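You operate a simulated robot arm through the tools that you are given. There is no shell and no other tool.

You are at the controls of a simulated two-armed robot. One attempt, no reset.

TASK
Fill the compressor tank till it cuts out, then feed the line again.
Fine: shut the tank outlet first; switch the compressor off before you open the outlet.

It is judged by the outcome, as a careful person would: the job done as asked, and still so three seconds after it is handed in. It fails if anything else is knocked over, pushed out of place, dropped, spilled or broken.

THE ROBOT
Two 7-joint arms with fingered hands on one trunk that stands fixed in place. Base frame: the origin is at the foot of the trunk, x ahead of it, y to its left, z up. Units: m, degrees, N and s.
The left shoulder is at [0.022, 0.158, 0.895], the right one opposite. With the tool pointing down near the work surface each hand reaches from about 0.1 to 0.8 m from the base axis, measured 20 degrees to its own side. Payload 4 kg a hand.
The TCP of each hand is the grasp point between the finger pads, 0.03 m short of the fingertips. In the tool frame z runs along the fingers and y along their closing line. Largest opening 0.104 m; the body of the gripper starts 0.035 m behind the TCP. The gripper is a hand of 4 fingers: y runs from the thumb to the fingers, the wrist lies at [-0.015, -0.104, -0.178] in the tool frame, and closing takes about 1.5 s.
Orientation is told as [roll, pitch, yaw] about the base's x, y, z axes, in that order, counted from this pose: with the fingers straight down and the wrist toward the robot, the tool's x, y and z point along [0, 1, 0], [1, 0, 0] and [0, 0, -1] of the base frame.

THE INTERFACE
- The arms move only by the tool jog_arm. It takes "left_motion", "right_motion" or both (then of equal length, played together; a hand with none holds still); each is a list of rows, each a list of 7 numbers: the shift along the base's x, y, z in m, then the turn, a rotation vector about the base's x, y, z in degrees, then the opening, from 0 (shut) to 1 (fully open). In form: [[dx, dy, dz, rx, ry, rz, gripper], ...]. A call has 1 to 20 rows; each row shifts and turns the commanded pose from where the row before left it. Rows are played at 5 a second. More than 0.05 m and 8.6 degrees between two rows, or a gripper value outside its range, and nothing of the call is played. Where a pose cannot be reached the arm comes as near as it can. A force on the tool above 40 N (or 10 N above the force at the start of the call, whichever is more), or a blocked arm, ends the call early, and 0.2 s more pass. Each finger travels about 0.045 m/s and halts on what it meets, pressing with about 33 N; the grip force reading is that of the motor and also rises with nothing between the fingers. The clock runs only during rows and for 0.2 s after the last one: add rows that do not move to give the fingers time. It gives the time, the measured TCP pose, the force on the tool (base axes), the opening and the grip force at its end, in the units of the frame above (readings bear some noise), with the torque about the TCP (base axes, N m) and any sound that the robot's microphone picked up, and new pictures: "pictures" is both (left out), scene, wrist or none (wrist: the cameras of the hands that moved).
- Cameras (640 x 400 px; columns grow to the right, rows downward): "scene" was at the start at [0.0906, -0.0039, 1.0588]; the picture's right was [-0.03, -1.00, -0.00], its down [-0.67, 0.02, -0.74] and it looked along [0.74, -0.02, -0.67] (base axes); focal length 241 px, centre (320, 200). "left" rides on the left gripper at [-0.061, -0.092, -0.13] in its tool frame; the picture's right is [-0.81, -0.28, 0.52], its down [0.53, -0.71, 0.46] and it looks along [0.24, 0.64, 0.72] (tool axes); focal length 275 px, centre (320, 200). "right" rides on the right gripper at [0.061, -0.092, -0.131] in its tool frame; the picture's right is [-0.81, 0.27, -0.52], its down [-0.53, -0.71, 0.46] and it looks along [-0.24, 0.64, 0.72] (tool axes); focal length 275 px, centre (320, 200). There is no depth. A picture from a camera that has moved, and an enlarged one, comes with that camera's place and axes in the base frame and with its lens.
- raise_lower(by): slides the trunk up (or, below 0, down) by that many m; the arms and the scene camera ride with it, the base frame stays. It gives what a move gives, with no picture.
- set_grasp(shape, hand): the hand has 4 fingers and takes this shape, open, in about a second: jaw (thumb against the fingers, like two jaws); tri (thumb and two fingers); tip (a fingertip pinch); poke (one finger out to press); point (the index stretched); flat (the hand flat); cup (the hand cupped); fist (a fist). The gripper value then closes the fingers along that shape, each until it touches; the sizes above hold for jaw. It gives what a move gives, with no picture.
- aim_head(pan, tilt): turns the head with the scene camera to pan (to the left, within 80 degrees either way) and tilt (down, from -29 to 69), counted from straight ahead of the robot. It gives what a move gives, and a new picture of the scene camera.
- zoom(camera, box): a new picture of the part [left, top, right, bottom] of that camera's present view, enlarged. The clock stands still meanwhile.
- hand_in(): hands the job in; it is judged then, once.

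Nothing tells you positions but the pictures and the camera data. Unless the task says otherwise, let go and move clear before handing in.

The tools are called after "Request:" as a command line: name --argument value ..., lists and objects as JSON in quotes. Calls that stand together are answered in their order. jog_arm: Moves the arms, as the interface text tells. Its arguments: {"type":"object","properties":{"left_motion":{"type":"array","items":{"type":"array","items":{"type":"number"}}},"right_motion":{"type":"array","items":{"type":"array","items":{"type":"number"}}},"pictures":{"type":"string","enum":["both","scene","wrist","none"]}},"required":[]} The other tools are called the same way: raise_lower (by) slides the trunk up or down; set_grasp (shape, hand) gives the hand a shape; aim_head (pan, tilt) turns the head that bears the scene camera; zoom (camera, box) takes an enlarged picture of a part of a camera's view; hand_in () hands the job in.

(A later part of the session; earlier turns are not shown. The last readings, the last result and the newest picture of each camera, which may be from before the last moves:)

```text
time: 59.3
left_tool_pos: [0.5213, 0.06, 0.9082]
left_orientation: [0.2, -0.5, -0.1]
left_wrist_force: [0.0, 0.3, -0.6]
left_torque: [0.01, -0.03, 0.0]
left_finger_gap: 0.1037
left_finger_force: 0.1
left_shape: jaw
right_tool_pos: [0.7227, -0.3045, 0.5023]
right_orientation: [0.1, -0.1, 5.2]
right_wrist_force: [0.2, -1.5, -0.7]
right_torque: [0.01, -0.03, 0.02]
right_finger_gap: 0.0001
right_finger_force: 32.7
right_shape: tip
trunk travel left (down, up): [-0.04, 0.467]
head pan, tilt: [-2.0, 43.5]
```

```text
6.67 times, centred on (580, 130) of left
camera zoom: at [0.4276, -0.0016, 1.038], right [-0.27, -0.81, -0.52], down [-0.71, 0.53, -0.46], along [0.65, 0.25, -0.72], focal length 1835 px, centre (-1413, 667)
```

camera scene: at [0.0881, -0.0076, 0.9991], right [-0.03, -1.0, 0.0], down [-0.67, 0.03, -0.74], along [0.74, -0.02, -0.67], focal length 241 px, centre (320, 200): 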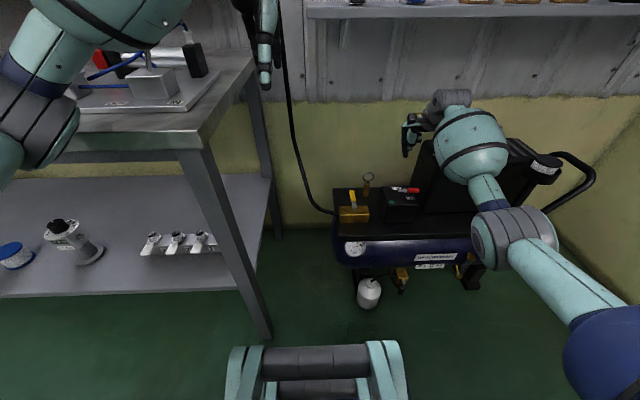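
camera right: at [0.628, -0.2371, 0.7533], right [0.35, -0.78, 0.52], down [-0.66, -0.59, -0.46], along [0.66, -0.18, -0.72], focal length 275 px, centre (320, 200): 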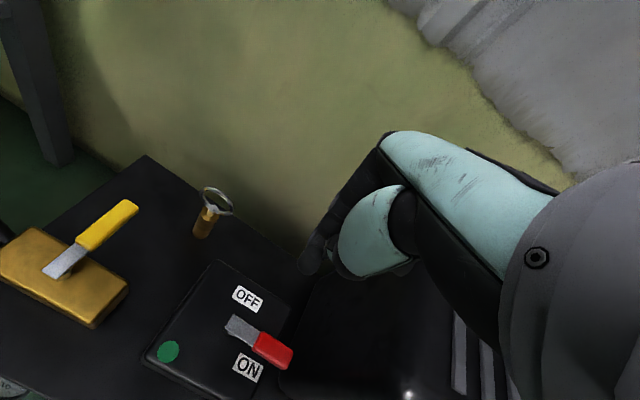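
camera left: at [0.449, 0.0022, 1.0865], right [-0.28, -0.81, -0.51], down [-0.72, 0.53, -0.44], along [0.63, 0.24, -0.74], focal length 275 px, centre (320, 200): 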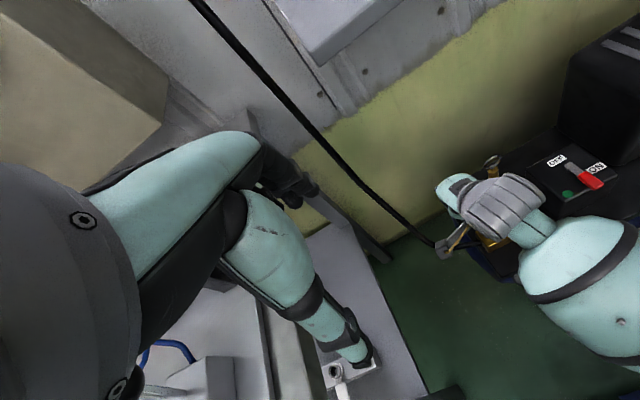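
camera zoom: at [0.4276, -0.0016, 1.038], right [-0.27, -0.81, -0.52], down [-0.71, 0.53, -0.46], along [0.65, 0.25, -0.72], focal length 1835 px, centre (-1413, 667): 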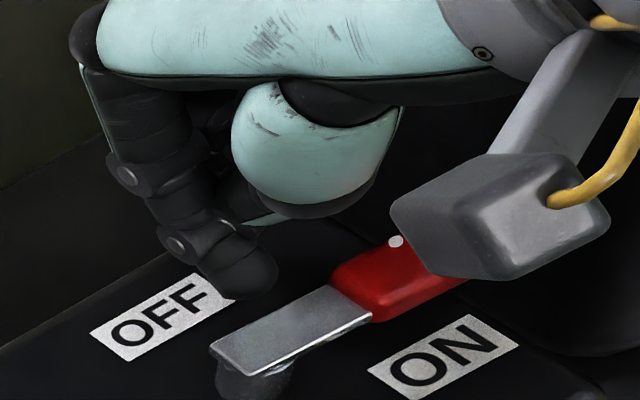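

Now the tip is low behind the lever. I'm pushing toward the robot.

Request:
jog_arm --right_motion '[[-0.005, -0.001, 0, 0, 0, 0, 0], [-0.005, -0.001, 0, 0, 0, 0, 0], [-0.004, 0, 0, 0, 0, 0, 0], [-0.004, 0, 0, 0, 0, 0, 0], [-0.004, 0, 0, 0, 0, 0, 0], [-0.004, 0, 0, 0, 0, 0, 0]]' --pictures "none"

Request:
zoom --camera "scene" --box '[385, 165, 435, 210]'

Request:
zoom --camera "left" --box '[540, 100, 620, 160]'

```text
time: 60.7
left_tool_pos: [0.5224, 0.0603, 0.9087]
left_orientation: [0.2, -0.5, 0.2]
left_wrist_force: [-0.4, -0.4, -0.2]
left_torque: [0.0, 0.03, -0.02]
left_finger_gap: 0.1038
left_finger_force: 0.1
left_shape: jaw
right_tool_pos: [0.6998, -0.3094, 0.5027]
right_orientation: [0.1, -0.1, 5.2]
right_wrist_force: [0.9, 0.4, 0.5]
right_torque: [0.0, -0.03, 0.01]
right_finger_gap: 0.0
right_finger_force: 32.7
right_shape: tip
trunk travel left (down, up): [-0.04, 0.467]
head pan, tilt: [-2.0, 43.5]
```

```text
8.89 times, centred on (410, 188) of scene
camera zoom: at [0.088, -0.0075, 0.9991], right [-0.03, -1.0, 0.0], down [-0.67, 0.03, -0.74], along [0.74, -0.02, -0.67], focal length 2141 px, centre (-480, 311)
```

zoom: 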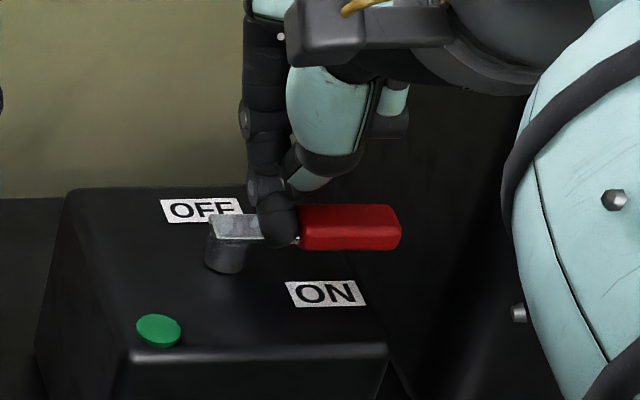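

```text
6.67 times, centred on (580, 130) of left
camera zoom: at [0.4276, -0.0015, 1.038], right [-0.27, -0.81, -0.52], down [-0.71, 0.53, -0.46], along [0.65, 0.25, -0.72], focal length 1835 px, centre (-1413, 667)
```

zoom: 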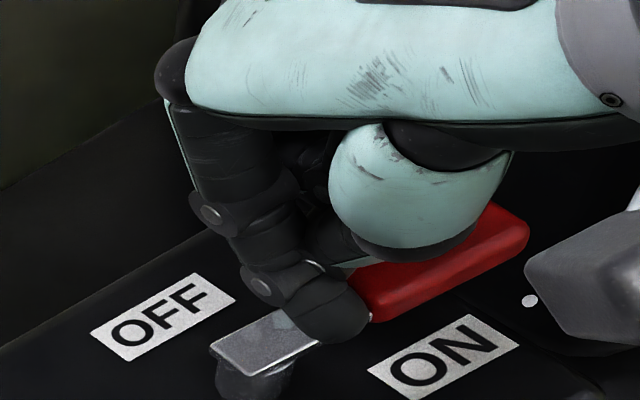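

The tip looks to be at or on the lever, with slight resistance. I'll push a few more millimetres and watch the lever and the forces.

Request:
jog_arm --right_motion '[[-0.004, 0, 0, 0, 0, 0, 0], [-0.004, 0, 0, 0, 0, 0, 0], [-0.004, 0, 0, 0, 0, 0, 0]]' --pictures "none"

Request:
zoom --camera "scene" --box '[385, 165, 435, 210]'

Request:
zoom --camera "left" --box '[540, 100, 620, 160]'

```text
time: 61.5
left_tool_pos: [0.5223, 0.0592, 0.9078]
left_orientation: [0.2, -0.5, 0.1]
left_wrist_force: [-0.3, -0.4, 0.1]
left_torque: [-0.01, 0.04, -0.01]
left_finger_gap: 0.1039
left_finger_force: 0.1
left_shape: jaw
right_tool_pos: [0.6887, -0.3058, 0.5031]
right_orientation: [0.3, -0.3, 5.3]
right_wrist_force: [11.4, 12.3, 3.4]
right_torque: [0.23, -0.18, -0.14]
right_finger_gap: 0.0
right_finger_force: 32.9
right_shape: tip
trunk travel left (down, up): [-0.04, 0.467]
head pan, tilt: [-2.0, 43.5]
```

```text
8.89 times, centred on (410, 188) of scene
camera zoom: at [0.088, -0.0073, 0.9992], right [-0.03, -1.0, 0.0], down [-0.67, 0.03, -0.74], along [0.74, -0.02, -0.67], focal length 2141 px, centre (-480, 311)
```

zoom: 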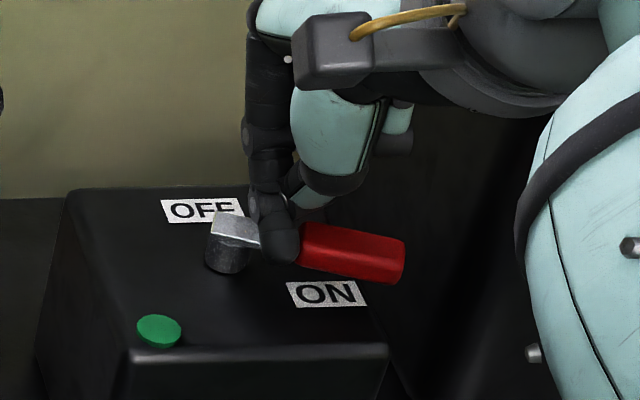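

```text
6.67 times, centred on (580, 130) of left
camera zoom: at [0.4275, -0.0015, 1.0381], right [-0.27, -0.81, -0.52], down [-0.71, 0.53, -0.46], along [0.65, 0.25, -0.72], focal length 1835 px, centre (-1413, 667)
```

zoom: 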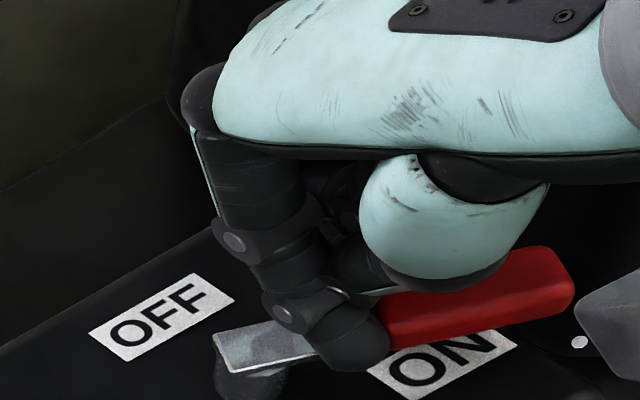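

The lever has begun to turn, but the tip is pressing on the inner end of the red grip, which isn't efficient. I'll back off, shift 12 mm outward along the lever so I push on the side of the grip, and try again.

Request:
jog_arm --right_motion '[[0.015, 0.002, 0, 0, 0, 0, 0], [0.015, 0, 0, 0, 0, 0, 0], [0.01, -0.002, 0, 0, 0, 0, 0], [0, -0.006, 0, 0, 0, 0, 0], [0, -0.006, 0, 0, 0, 0, 0], [0, 0, 0, 0, 0, 0, 0]]' --pictures "none"

Request:
zoom --camera "scene" --box '[385, 165, 435, 210]'

Request:
zoom --camera "left" --box '[540, 100, 620, 160]'

Request:
zoom --camera "right" --box '[240, 180, 460, 370]'

```text
time: 62.9
left_tool_pos: [0.522, 0.0601, 0.9096]
left_orientation: [0.2, -0.5, 0.1]
left_wrist_force: [-0.6, -0.4, 1.1]
left_torque: [-0.02, -0.01, 0.03]
left_finger_gap: 0.1038
left_finger_force: 0.1
left_shape: jaw
right_tool_pos: [0.7254, -0.3216, 0.502]
right_orientation: [0.0, 0.0, 5.1]
right_wrist_force: [0.5, 0.4, 0.0]
right_torque: [-0.01, 0.03, -0.01]
right_finger_gap: 0.0
right_finger_force: 32.4
right_shape: tip
trunk travel left (down, up): [-0.04, 0.467]
head pan, tilt: [-2.0, 43.5]
```

```text
8.89 times, centred on (410, 188) of scene
camera zoom: at [0.088, -0.0075, 0.9991], right [-0.03, -1.0, 0.0], down [-0.67, 0.03, -0.74], along [0.74, -0.02, -0.67], focal length 2141 px, centre (-480, 311)
```

zoom: 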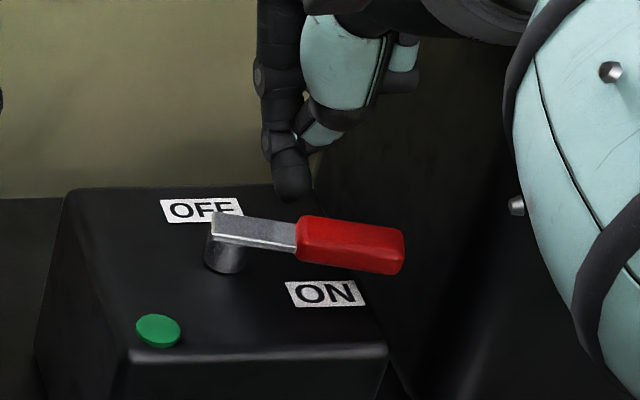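

```text
6.67 times, centred on (580, 130) of left
camera zoom: at [0.4276, -0.0015, 1.038], right [-0.27, -0.81, -0.52], down [-0.71, 0.53, -0.46], along [0.65, 0.25, -0.72], focal length 1835 px, centre (-1413, 667)
```

zoom: 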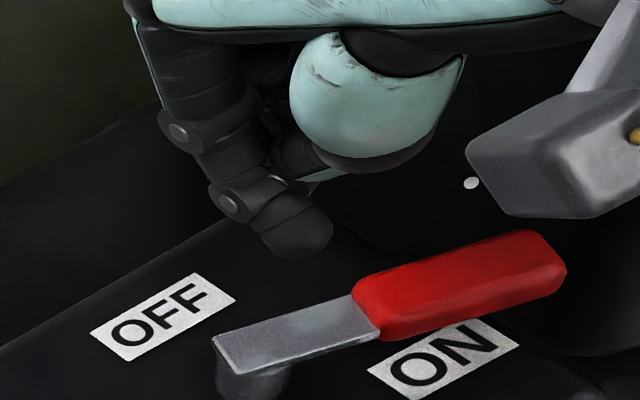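

```text
2.11 times, centred on (350, 275) of right
camera zoom: at [0.6289, -0.2694, 0.6339], right [0.35, -0.78, 0.52], down [-0.66, -0.59, -0.46], along [0.66, -0.18, -0.72], focal length 580 px, centre (257, 42)
```

zoom: 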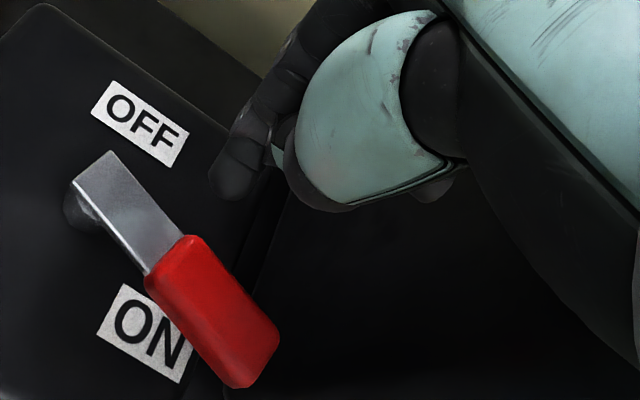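

The lever stays where I left it, about 20° back from ON. I'm pushing the red grip from its far side along the arc.

Request:
jog_arm --right_motion '[[-0.006, 0, 0, 0, 0, 0, 0], [-0.006, 0, 0, 0, 0, 0, 0], [-0.006, 0, 0, 0, 0, 0, 0], [-0.006, 0, 0, 0, 0, 0, 0], [-0.006, 0, 0, 0, 0, 0, 0], [-0.005, 0, 0, 0, 0, 0, 0], [-0.005, 0.001, 0, 0, 0, 0, 0]]' --pictures "none"

Request:
zoom --camera "scene" --box '[385, 165, 435, 210]'

Request:
zoom --camera "left" --box '[540, 100, 640, 180]'

```text
time: 64.5
left_tool_pos: [0.5214, 0.0611, 0.9093]
left_orientation: [0.2, -0.5, 0.0]
left_wrist_force: [-0.1, 0.0, 0.1]
left_torque: [-0.01, 0.0, 0.05]
left_finger_gap: 0.1037
left_finger_force: 0.1
left_shape: jaw
right_tool_pos: [0.6871, -0.3199, 0.5015]
right_orientation: [0.0, -0.1, 5.1]
right_wrist_force: [1.5, -1.2, 0.4]
right_torque: [-0.03, 0.0, 0.01]
right_finger_gap: 0.0003
right_finger_force: 32.9
right_shape: tip
trunk travel left (down, up): [-0.04, 0.467]
head pan, tilt: [-2.0, 43.5]
```

```text
8.89 times, centred on (410, 188) of scene
camera zoom: at [0.088, -0.0074, 0.9991], right [-0.03, -1.0, 0.0], down [-0.67, 0.03, -0.74], along [0.74, -0.02, -0.67], focal length 2141 px, centre (-480, 311)
```

zoom: 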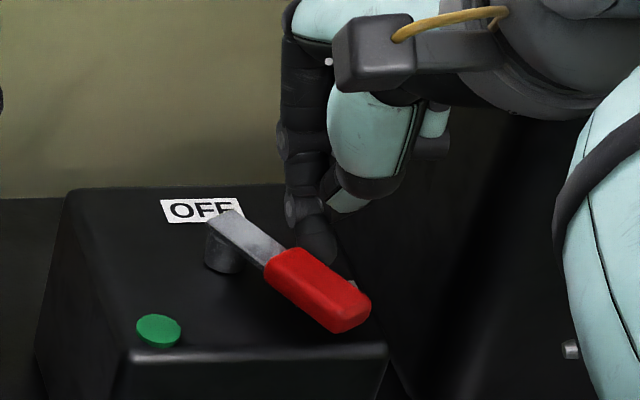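

```text
5.00 times, centred on (590, 140) of left
camera zoom: at [0.4276, -0.0015, 1.038], right [-0.27, -0.81, -0.52], down [-0.71, 0.53, -0.46], along [0.65, 0.25, -0.72], focal length 1376 px, centre (-1030, 500)
```

zoom: 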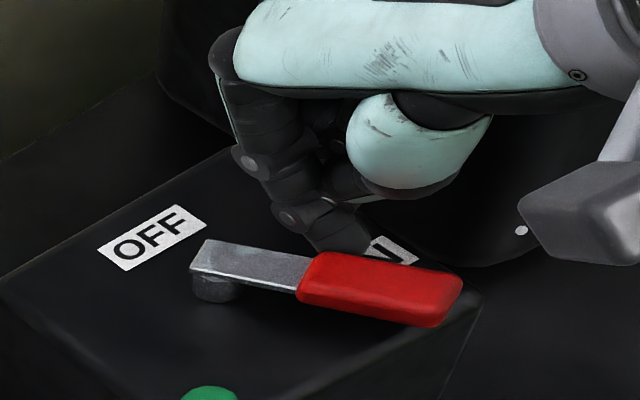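

That works; the lever is about 40° from OFF. I'll continue along the arc to the OFF stop.

Request:
jog_arm --right_motion '[[-0.007, 0.003, 0, 0, 0, 0, 0], [-0.007, 0.004, 0, 0, 0, 0, 0], [-0.006, 0.005, 0, 0, 0, 0, 0], [-0.005, 0.005, 0, 0, 0, 0, 0], [-0.002, 0.005, 0, 0, 0, 0, 0]]' --pictures "none"

Request:
zoom --camera "scene" --box '[385, 165, 435, 210]'

Request:
zoom --camera "left" --box '[540, 100, 640, 180]'

```text
time: 65.7
left_tool_pos: [0.5224, 0.0611, 0.907]
left_orientation: [0.3, -0.5, 0.2]
left_wrist_force: [-0.4, -0.1, 0.4]
left_torque: [0.0, 0.03, -0.01]
left_finger_gap: 0.1039
left_finger_force: 0.0
left_shape: jaw
right_tool_pos: [0.661, -0.3053, 0.5037]
right_orientation: [-0.5, -0.5, 4.7]
right_wrist_force: [14.7, -35.5, 12.3]
right_torque: [-0.36, -0.19, 0.08]
right_finger_gap: 0.0
right_finger_force: 32.8
right_shape: tip
trunk travel left (down, up): [-0.04, 0.467]
head pan, tilt: [-2.0, 43.5]
```

```text
8.89 times, centred on (410, 188) of scene
camera zoom: at [0.0879, -0.0077, 0.9992], right [-0.03, -1.0, 0.0], down [-0.67, 0.03, -0.74], along [0.74, -0.02, -0.67], focal length 2141 px, centre (-480, 311)
```

zoom: 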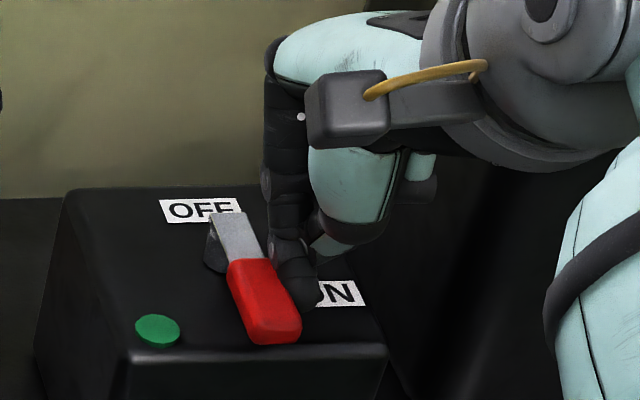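

```text
5.00 times, centred on (590, 140) of left
camera zoom: at [0.428, -0.0015, 1.0379], right [-0.27, -0.81, -0.52], down [-0.71, 0.53, -0.46], along [0.65, 0.25, -0.72], focal length 1376 px, centre (-1030, 500)
```

zoom: 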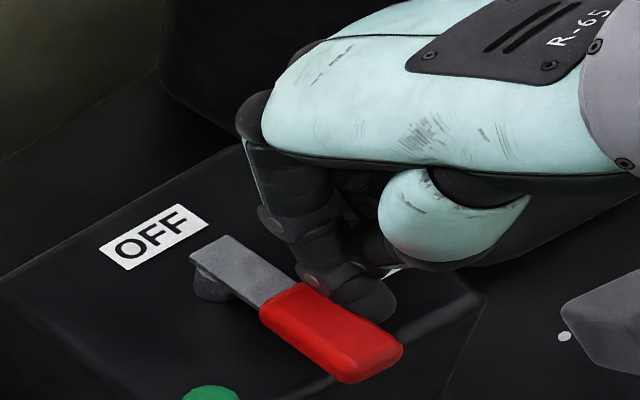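

The push met the OFF stop and the red lever is back where it started. I'll back off, rise, and turn the hand to about -20° for the valve.

Request:
jog_arm --right_motion '[[0.002, -0.012, 0, 0, 0, 0, 0], [-0.004, 0, 0.02, 0, 0, 0, 0], [-0.005, 0, 0.03, 0, 0, 0, 0], [-0.005, 0.005, 0.04, 0, 0, -5, 0], [0, 0.02, 0.02, 0, 0, -5, 0], [0.01, 0.03, 0, 0, 0, -5, 0], [0.01, 0.03, 0, 0, 0, -5, 0], [0.01, 0.03, 0, 0, 0, -5, 0], [0.015, 0.02, 0, 0, 0, 0, 0], [0, 0, 0, 0, 0, 0, 0]]'

Request:
zoom --camera "left" --box '[440, 80, 640, 280]'

Request:
zoom --camera "right" --box '[200, 150, 460, 390]'

```text
time: 67.9
left_tool_pos: [0.5224, 0.0604, 0.9084]
left_orientation: [0.2, -0.6, 0.1]
left_wrist_force: [-0.5, -0.1, -0.6]
left_torque: [0.02, -0.02, -0.01]
left_finger_gap: 0.1041
left_finger_force: 0.1
left_shape: jaw
right_tool_pos: [0.6916, -0.1776, 0.6098]
right_orientation: [0.3, 0.1, -19.9]
right_wrist_force: [0.0, -0.2, 0.0]
right_torque: [-0.01, 0.01, 0.03]
right_finger_gap: 0.0002
right_finger_force: 33.2
right_shape: tip
trunk travel left (down, up): [-0.04, 0.467]
head pan, tilt: [-2.0, 43.5]
camera scene: at [0.088, -0.0075, 0.9991], right [-0.03, -1.0, 0.0], down [-0.67, 0.03, -0.74], along [0.74, -0.02, -0.67], focal length 241 px, centre (320, 200)
camera right: at [0.6264, -0.0894, 0.7422], right [-0.02, -0.86, 0.51], down [-0.85, -0.25, -0.46], along [0.52, -0.44, -0.73], focal length 275 px, centre (320, 200)
```

scene: 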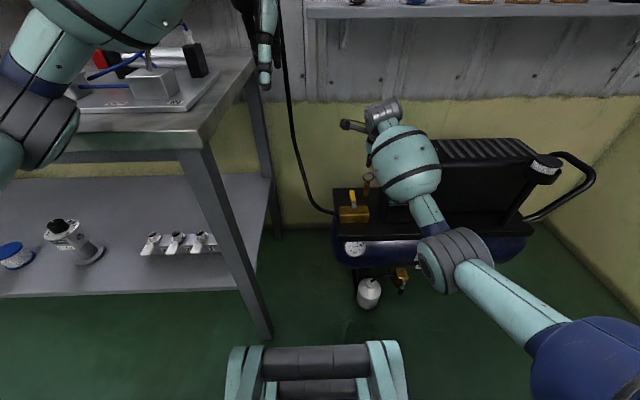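
right: 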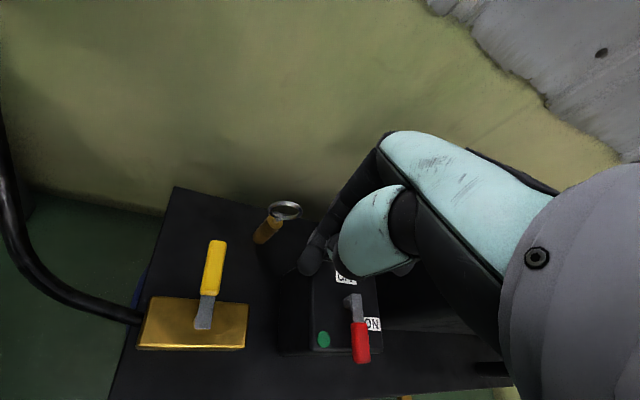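

```text
2.00 times, centred on (540, 180) of left
camera zoom: at [0.4276, -0.0015, 1.0379], right [-0.27, -0.81, -0.52], down [-0.71, 0.53, -0.46], along [0.65, 0.25, -0.72], focal length 551 px, centre (-120, 240)
```

zoom: 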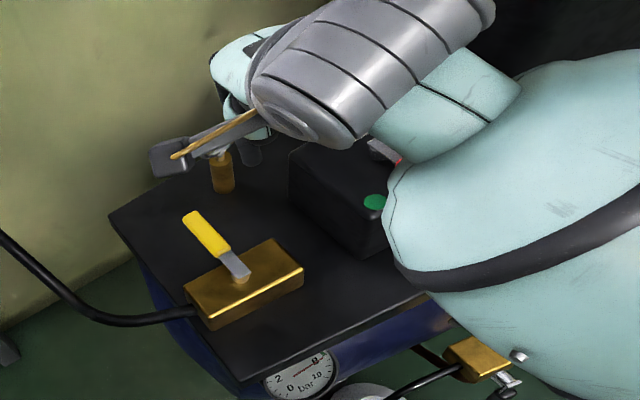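

```text
1.67 times, centred on (330, 270) of right
camera zoom: at [0.6264, -0.0894, 0.7422], right [-0.02, -0.86, 0.51], down [-0.85, -0.25, -0.46], along [0.52, -0.44, -0.73], focal length 459 px, centre (303, 83)
```

zoom: 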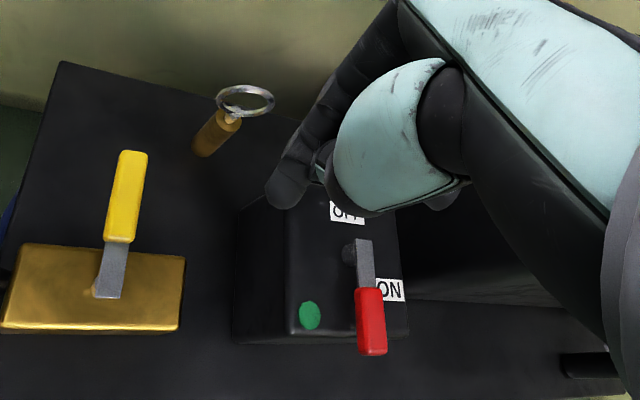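

From here the valve lever, the ring of the safety valve and the switch box are all in view. I'll move to the -y side of the yellow lever and descend partway.

Request:
jog_arm --right_motion '[[0.012, -0.004, -0.02, 0, 0, 0, 0], [0.012, -0.004, -0.03, 0, 0, 0, 0], [0, 0, -0.03, 0, 0, 0, 0], [0, 0, -0.02, 0, 0, 0, 0], [0, 0, 0, 0, 0, 0, 0]]' --pictures "none"

Request:
zoom --camera "left" --box '[460, 100, 600, 230]'

Request:
zoom --camera "right" --box '[200, 150, 460, 390]'

Request:
zoom --camera "scene" --box '[330, 140, 430, 230]'

```text
time: 69.1
left_tool_pos: [0.5215, 0.06, 0.908]
left_orientation: [0.2, -0.5, 0.2]
left_wrist_force: [-1.2, 0.9, 0.3]
left_torque: [-0.02, -0.02, 0.0]
left_finger_gap: 0.1038
left_finger_force: 0.2
left_shape: jaw
right_tool_pos: [0.7159, -0.1834, 0.5112]
right_orientation: [0.4, 0.0, -20.0]
right_wrist_force: [0.5, -0.5, -0.4]
right_torque: [-0.03, 0.01, -0.01]
right_finger_gap: 0.0001
right_finger_force: 32.8
right_shape: tip
trunk travel left (down, up): [-0.04, 0.467]
head pan, tilt: [-2.0, 43.5]
```

```text
3.08 times, centred on (530, 165) of left
camera zoom: at [0.4276, -0.0014, 1.0379], right [-0.27, -0.81, -0.52], down [-0.71, 0.53, -0.46], along [0.65, 0.25, -0.72], focal length 847 px, centre (-326, 308)
```

zoom: 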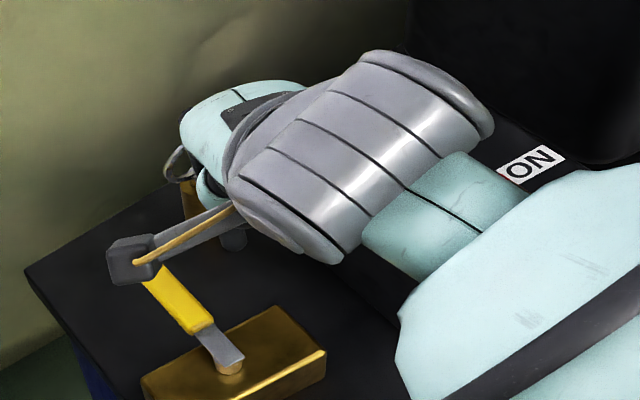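

```text
1.67 times, centred on (330, 270) of right
camera zoom: at [0.6512, -0.0961, 0.6438], right [-0.02, -0.86, 0.51], down [-0.85, -0.26, -0.46], along [0.52, -0.44, -0.73], focal length 459 px, centre (303, 83)
```

zoom: 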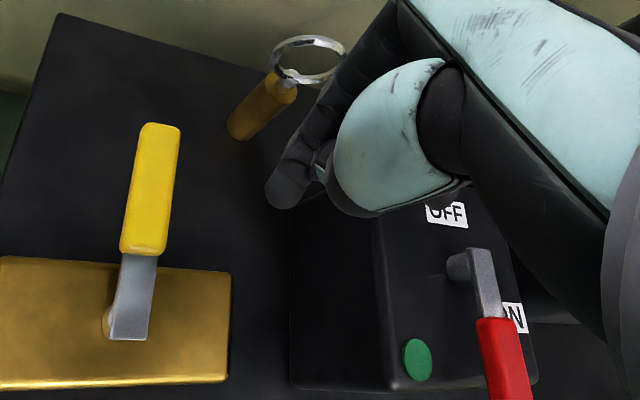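

```text
4.44 times, centred on (380, 185) of scene
camera zoom: at [0.0879, -0.0074, 0.9992], right [-0.03, -1.0, 0.0], down [-0.67, 0.03, -0.74], along [0.74, -0.02, -0.67], focal length 1070 px, centre (53, 267)
```

zoom: 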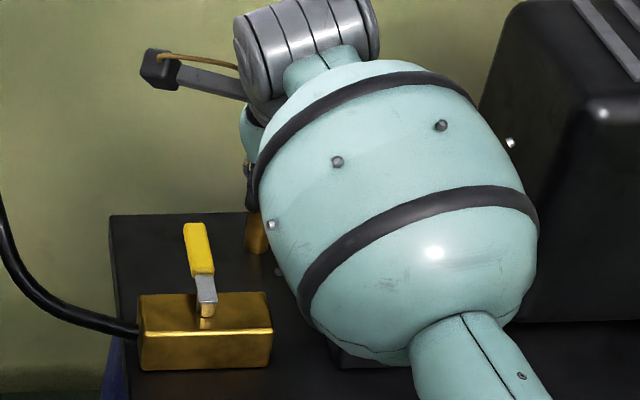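

The index's upper part passes fairly near the ring of the safety valve. I'll tilt the hand 12° so the fingers lean forward and the knuckles back, and shift in slightly before descending.

Request:
jog_arm --right_motion '[[-0.003, 0, 0, 0, -4, 0, 0], [-0.003, 0, 0, 0, -4, 0, 0], [-0.002, 0, 0, 0, -4, 0, 0], [0, 0, 0, 0, 0, 0, 0]]' --pictures "none"

Request:
zoom --camera "right" --box '[200, 150, 460, 390]'

Request:
zoom --camera "left" --box '[460, 100, 600, 230]'

Request:
zoom --camera "scene" --box '[330, 140, 430, 230]'

```text
time: 70.1
left_tool_pos: [0.521, 0.0608, 0.9074]
left_orientation: [0.2, -0.4, 0.1]
left_wrist_force: [0.2, -0.3, 0.9]
left_torque: [0.02, -0.02, 0.02]
left_finger_gap: 0.1039
left_finger_force: 0.1
left_shape: jaw
right_tool_pos: [0.7084, -0.1829, 0.5106]
right_orientation: [4.6, -11.2, -20.4]
right_wrist_force: [-0.1, 1.0, 0.0]
right_torque: [0.0, 0.0, 0.01]
right_finger_gap: 0.0003
right_finger_force: 32.9
right_shape: tip
trunk travel left (down, up): [-0.04, 0.467]
head pan, tilt: [-2.0, 43.5]
```

```text
1.67 times, centred on (330, 270) of right
camera zoom: at [0.6175, -0.0953, 0.6268], right [-0.12, -0.86, 0.5], down [-0.74, -0.25, -0.63], along [0.66, -0.44, -0.6], focal length 459 px, centre (303, 83)
```

zoom: 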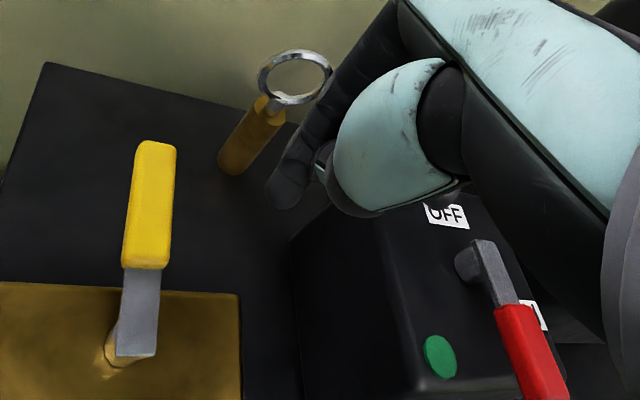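

```text
3.08 times, centred on (530, 165) of left
camera zoom: at [0.4276, -0.0014, 1.0379], right [-0.27, -0.81, -0.52], down [-0.71, 0.53, -0.46], along [0.65, 0.25, -0.72], focal length 847 px, centre (-326, 308)
```

zoom: 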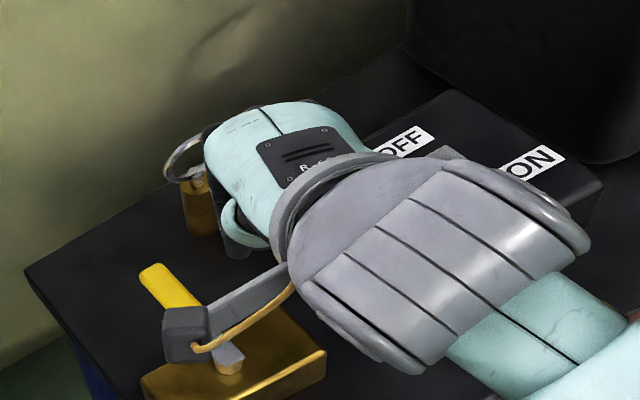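

```text
4.44 times, centred on (380, 185) of scene
camera zoom: at [0.0879, -0.0074, 0.9992], right [-0.03, -1.0, 0.0], down [-0.67, 0.03, -0.74], along [0.74, -0.02, -0.67], focal length 1070 px, centre (53, 267)
```

zoom: 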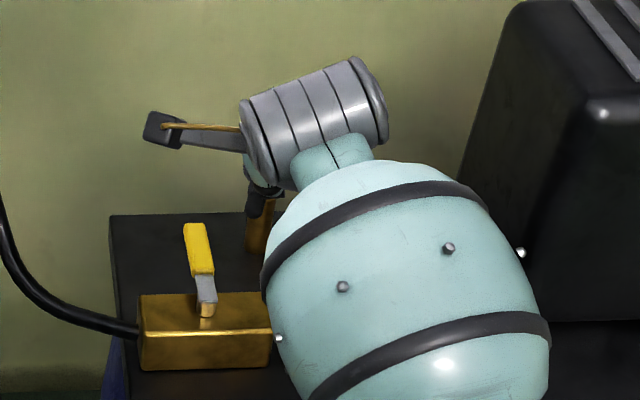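

The knuckles are now farther from the ring and the forearm still clears the box. I'll descend to lever height.

Request:
jog_arm --right_motion '[[0, 0, -0.02, 0, 0, 0, 0], [0, 0, -0.015, 0, 0, 0, 0], [0, 0, -0.011, 0, 0, 0, 0], [0, 0, 0, 0, 0, 0, 0]]' --pictures "none"

Request:
zoom --camera "right" --box '[200, 150, 460, 390]'

Request:
zoom --camera "left" --box '[460, 100, 600, 230]'

Request:
zoom --camera "scene" --box '[330, 140, 430, 230]'

```text
time: 71.1
left_tool_pos: [0.5212, 0.0599, 0.9082]
left_orientation: [0.2, -0.6, 0.1]
left_wrist_force: [-0.7, -0.9, 0.2]
left_torque: [0.01, 0.02, 0.0]
left_finger_gap: 0.1037
left_finger_force: 0.0
left_shape: jaw
right_tool_pos: [0.7104, -0.1835, 0.4643]
right_orientation: [4.4, -11.2, -20.4]
right_wrist_force: [0.3, -0.1, 0.0]
right_torque: [0.02, -0.01, -0.04]
right_finger_gap: 0.0
right_finger_force: 33.1
right_shape: tip
trunk travel left (down, up): [-0.04, 0.467]
head pan, tilt: [-2.0, 43.5]
```

```text
1.67 times, centred on (330, 270) of right
camera zoom: at [0.618, -0.0957, 0.5812], right [-0.12, -0.86, 0.5], down [-0.74, -0.25, -0.63], along [0.66, -0.44, -0.6], focal length 459 px, centre (303, 83)
```

zoom: 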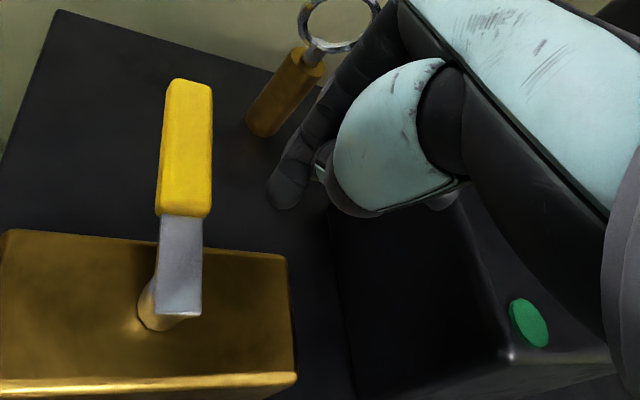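

```text
3.08 times, centred on (530, 165) of left
camera zoom: at [0.4276, -0.0014, 1.0379], right [-0.27, -0.81, -0.52], down [-0.71, 0.53, -0.46], along [0.65, 0.25, -0.72], focal length 847 px, centre (-326, 308)
```

zoom: 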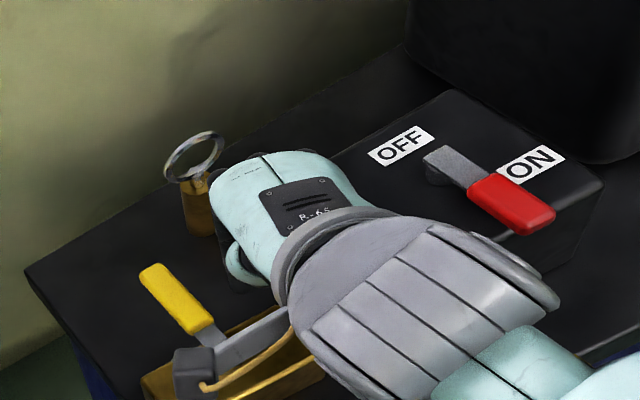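

```text
4.44 times, centred on (380, 185) of scene
camera zoom: at [0.0879, -0.0074, 0.9992], right [-0.03, -1.0, 0.0], down [-0.67, 0.03, -0.74], along [0.74, -0.02, -0.67], focal length 1070 px, centre (53, 267)
```

zoom: 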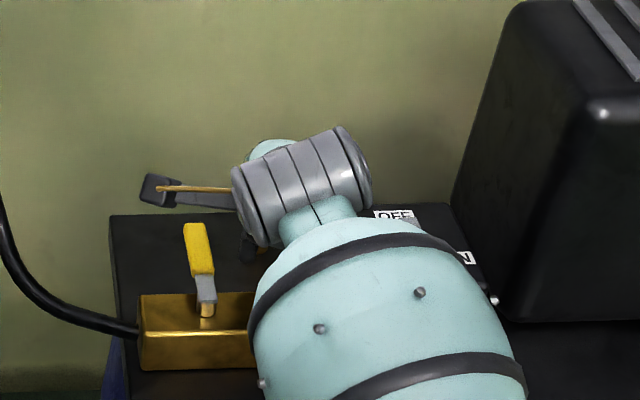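

The fingertip is beside the lever at its height and nothing has been touched. The switch is OFF and the tank is at 8 bar, so I'll push the outlet lever toward open, first half.

Request:
jog_arm --right_motion '[[0.001, 0.008, 0, 0, 0, 0, 0], [0.001, 0.008, 0, 0, 0, 0, 0], [0.003, 0.008, 0, 0, 0, 0, 0], [0.003, 0.008, 0, 0, 0, 0, 0], [0, 0.008, 0, 0, 0, 0, 0]]' --pictures "none"

Request:
zoom --camera "right" --box '[200, 150, 460, 390]'

Request:
zoom --camera "scene" --box '[330, 140, 430, 230]'

```text
time: 72.3
left_tool_pos: [0.5205, 0.0589, 0.9079]
left_orientation: [0.3, -0.5, 0.1]
left_wrist_force: [0.1, 0.5, -0.1]
left_torque: [0.03, 0.0, 0.0]
left_finger_gap: 0.1039
left_finger_force: 0.0
left_shape: jaw
right_tool_pos: [0.7176, -0.1436, 0.4663]
right_orientation: [4.6, -11.2, -20.4]
right_wrist_force: [-1.2, -0.5, 1.5]
right_torque: [-0.01, -0.01, 0.01]
right_finger_gap: 0.0001
right_finger_force: 32.7
right_shape: tip
trunk travel left (down, up): [-0.04, 0.467]
head pan, tilt: [-2.0, 43.5]
```

```text
1.67 times, centred on (330, 270) of right
camera zoom: at [0.6268, -0.0556, 0.5814], right [-0.12, -0.86, 0.5], down [-0.74, -0.25, -0.63], along [0.66, -0.44, -0.6], focal length 459 px, centre (303, 83)
```

zoom: 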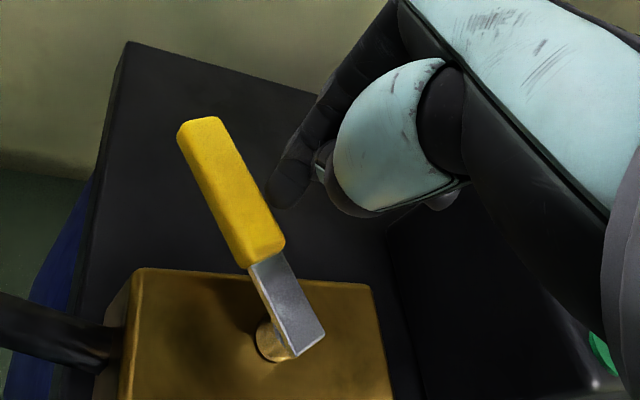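

```text
4.44 times, centred on (380, 185) of scene
camera zoom: at [0.0879, -0.0073, 0.9992], right [-0.03, -1.0, 0.0], down [-0.67, 0.03, -0.74], along [0.74, -0.02, -0.67], focal length 1070 px, centre (53, 267)
```

zoom: 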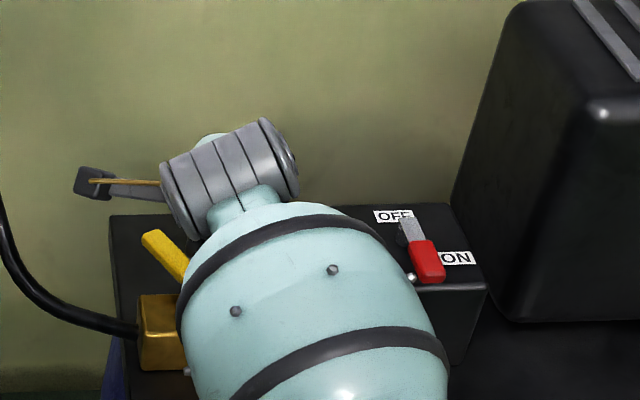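

The lever has turned about 30° open. I'll continue toward in-line with the pipe.

Request:
jog_arm --right_motion '[[-0.001, 0.008, 0, 0, 0, 0, 0], [-0.003, 0.008, 0, 0, 0, 0, 0], [-0.004, 0.008, 0, 0, 0, 0, 0], [-0.005, 0.006, 0, 0, 0, 0, 0], [-0.006, 0.006, 0, 0, 0, 0, 0]]' --pictures "none"

Request:
zoom --camera "right" --box '[200, 150, 460, 390]'

Request:
zoom --camera "scene" --box '[330, 140, 430, 230]'

```text
time: 73.7
left_tool_pos: [0.5316, 0.0607, 0.9072]
left_orientation: [0.2, -0.4, 0.1]
left_wrist_force: [-0.7, -0.5, 0.5]
left_torque: [0.02, -0.01, 0.01]
left_finger_gap: 0.104
left_finger_force: 0.2
left_shape: jaw
right_tool_pos: [0.7149, -0.1289, 0.4727]
right_orientation: [3.7, -12.3, -21.3]
right_wrist_force: [0.6, 0.6, 0.1]
right_torque: [0.06, 0.02, -0.01]
right_finger_gap: 0.0
right_finger_force: 32.9
right_shape: tip
trunk travel left (down, up): [-0.04, 0.467]
head pan, tilt: [-2.0, 43.5]
stopped in row 5 (right hand): the arm was blocked; the commanded pose is now the measured one
```

```text
1.67 times, centred on (330, 270) of right
camera zoom: at [0.6241, -0.0368, 0.5856], right [-0.15, -0.85, 0.51], down [-0.73, -0.25, -0.63], along [0.66, -0.47, -0.58], focal length 459 px, centre (303, 83)
```

zoom: 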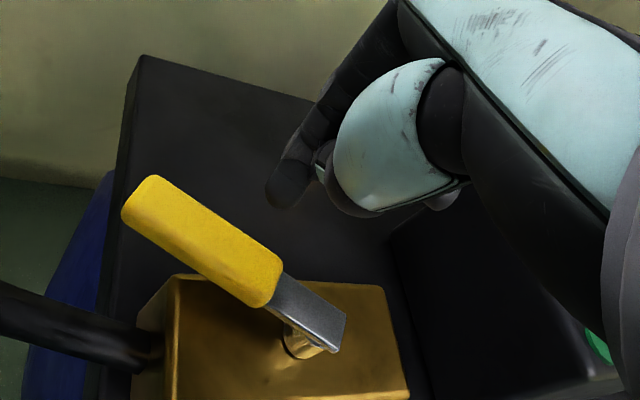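

```text
4.44 times, centred on (380, 185) of scene
camera zoom: at [0.088, -0.008, 0.9989], right [-0.03, -1.0, -0.01], down [-0.67, 0.03, -0.74], along [0.74, -0.02, -0.67], focal length 1070 px, centre (53, 267)
```

zoom: 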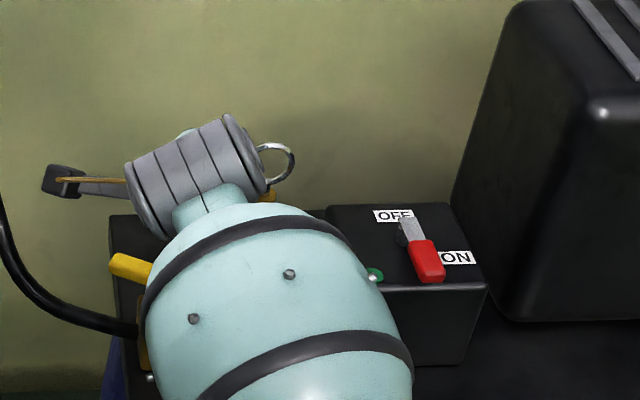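

The arm was blocked with the lever about 60° open. I'll look at the whole arm to see what it met.

Request:
jog_arm --right_motion '[[0, -0.004, 0, 0, 0, 0, 0], [0, 0, 0, 0, 0, 0, 0]]'

Request:
zoom --camera "scene" --box '[310, 150, 530, 340]'

Request:
zoom --camera "left" --box '[420, 80, 640, 320]'

```text
time: 74.3
left_tool_pos: [0.531, 0.0599, 0.9069]
left_orientation: [0.2, -0.4, 0.2]
left_wrist_force: [0.1, 0.2, 0.5]
left_torque: [0.05, -0.02, -0.03]
left_finger_gap: 0.1041
left_finger_force: 0.0
left_shape: jaw
right_tool_pos: [0.7145, -0.1324, 0.4744]
right_orientation: [3.7, -12.5, -21.2]
right_wrist_force: [-0.2, -1.1, 0.6]
right_torque: [0.03, 0.04, 0.01]
right_finger_gap: 0.0
right_finger_force: 32.8
right_shape: tip
trunk travel left (down, up): [-0.04, 0.467]
head pan, tilt: [-2.0, 43.5]
camera scene: at [0.0878, -0.0076, 0.9992], right [-0.03, -1.0, 0.0], down [-0.67, 0.03, -0.74], along [0.74, -0.02, -0.67], focal length 241 px, centre (320, 200)
camera right: at [0.6239, -0.0408, 0.5857], right [-0.15, -0.85, 0.51], down [-0.73, -0.25, -0.63], along [0.66, -0.47, -0.58], focal length 275 px, centre (320, 200)
```

scene: 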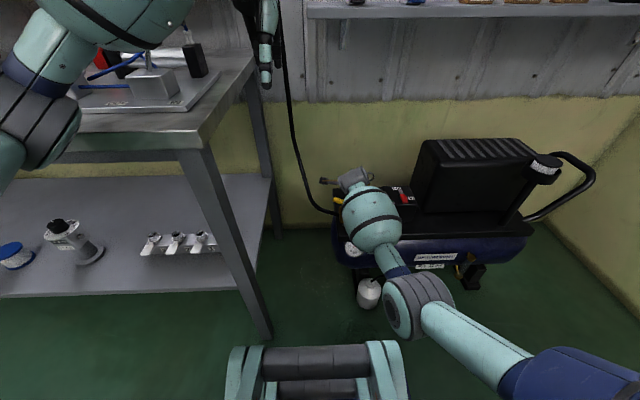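
right: 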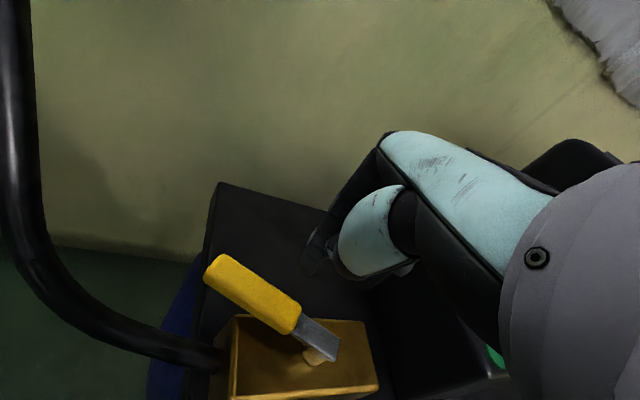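

```text
2.11 times, centred on (420, 245) of scene
camera zoom: at [0.0878, -0.0076, 0.9992], right [-0.03, -1.0, 0.0], down [-0.67, 0.03, -0.74], along [0.74, -0.02, -0.67], focal length 507 px, centre (110, 105)
```

zoom: 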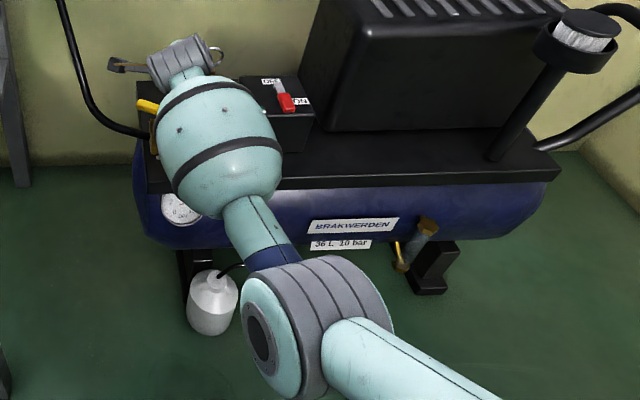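

```text
1.67 times, centred on (530, 200) of left
camera zoom: at [0.4381, -0.0012, 1.0365], right [-0.27, -0.81, -0.52], down [-0.71, 0.53, -0.46], along [0.65, 0.25, -0.72], focal length 459 px, centre (-30, 200)
```

zoom: 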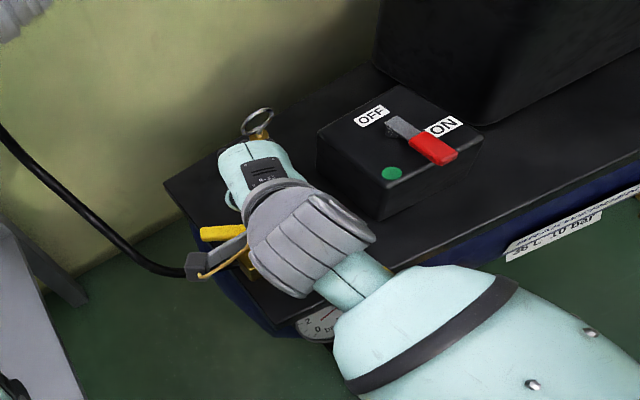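

The finger is off the lever now and nothing else has moved. I'll lift clear and measure the lever angle properly.

Request:
jog_arm --right_motion '[[0, -0.004, 0.01, 0, 0, 0, 0], [-0.005, -0.004, 0.03, 0, 0, 0, 0], [-0.01, -0.01, 0.04, 0, 0, 0, 0], [-0.02, -0.03, 0.03, 0, 0, 0, 0], [-0.02, -0.04, 0.01, 0, 0, 0, 0], [-0.02, -0.04, 0, 0, 0, 0, 0], [0, 0, 0, 0, 0, 0, 0]]'

Request:
zoom --camera "scene" --box '[320, 170, 440, 245]'

Request:
zoom --camera "left" --box '[420, 130, 580, 300]'

Request:
zoom --camera "scene" --box '[330, 230, 390, 270]'

```text
time: 75.9
left_tool_pos: [0.5309, 0.0596, 0.9067]
left_orientation: [0.2, -0.4, 0.1]
left_wrist_force: [-0.4, -0.2, 0.8]
left_torque: [0.05, -0.01, 0.0]
left_finger_gap: 0.1037
left_finger_force: 0.1
left_shape: jaw
right_tool_pos: [0.6392, -0.2605, 0.5935]
right_orientation: [3.6, -12.4, -21.2]
right_wrist_force: [-0.1, 0.6, 0.0]
right_torque: [-0.02, -0.02, -0.04]
right_finger_gap: 0.0001
right_finger_force: 33.0
right_shape: tip
trunk travel left (down, up): [-0.04, 0.467]
head pan, tilt: [-2.0, 43.5]
camera scene: at [0.0877, -0.0074, 0.9991], right [-0.03, -1.0, 0.0], down [-0.67, 0.03, -0.74], along [0.74, -0.02, -0.67], focal length 241 px, centre (320, 200)
camera right: at [0.5484, -0.1689, 0.7063], right [-0.15, -0.85, 0.51], down [-0.73, -0.26, -0.63], along [0.66, -0.47, -0.58], focal length 275 px, centre (320, 200)
```

scene: 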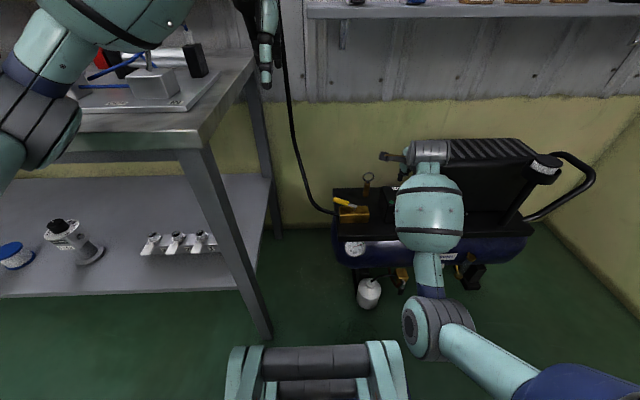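
right: 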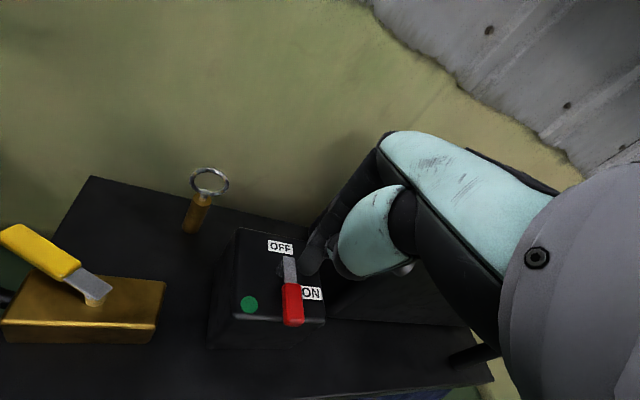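

```text
5.33 times, centred on (380, 208) of scene
camera zoom: at [0.0877, -0.0074, 0.9991], right [-0.03, -1.0, 0.0], down [-0.67, 0.03, -0.74], along [0.74, -0.02, -0.67], focal length 1284 px, centre (0, 160)
```

zoom: 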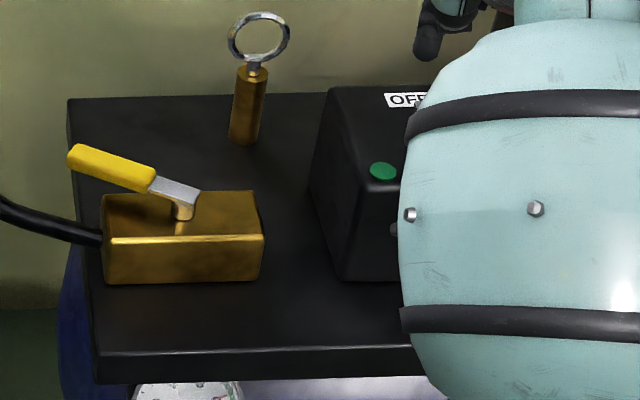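

```text
2.35 times, centred on (500, 215) of left
camera zoom: at [0.4379, -0.0012, 1.0365], right [-0.27, -0.81, -0.52], down [-0.71, 0.53, -0.46], along [0.65, 0.25, -0.72], focal length 648 px, centre (-104, 165)
```

zoom: 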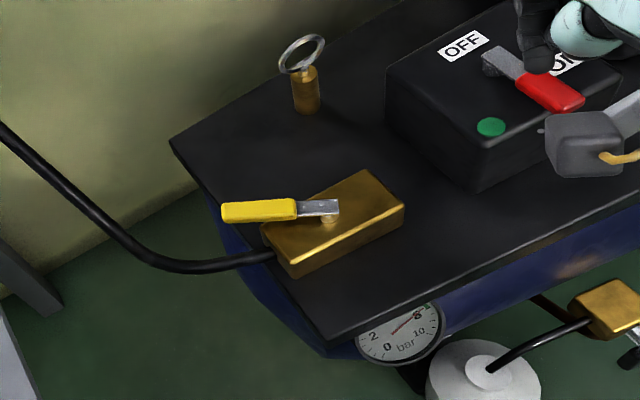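

```text
10.00 times, centred on (360, 250) of scene
camera zoom: at [0.0877, -0.0074, 0.9991], right [-0.03, -1.0, 0.0], down [-0.67, 0.03, -0.74], along [0.74, -0.02, -0.67], focal length 2408 px, centre (-80, -300)
```

zoom: 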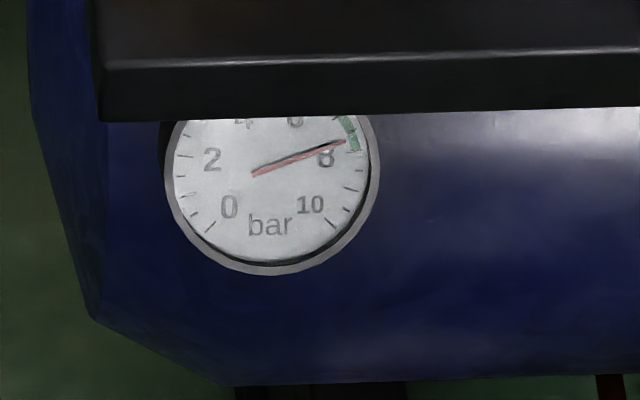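

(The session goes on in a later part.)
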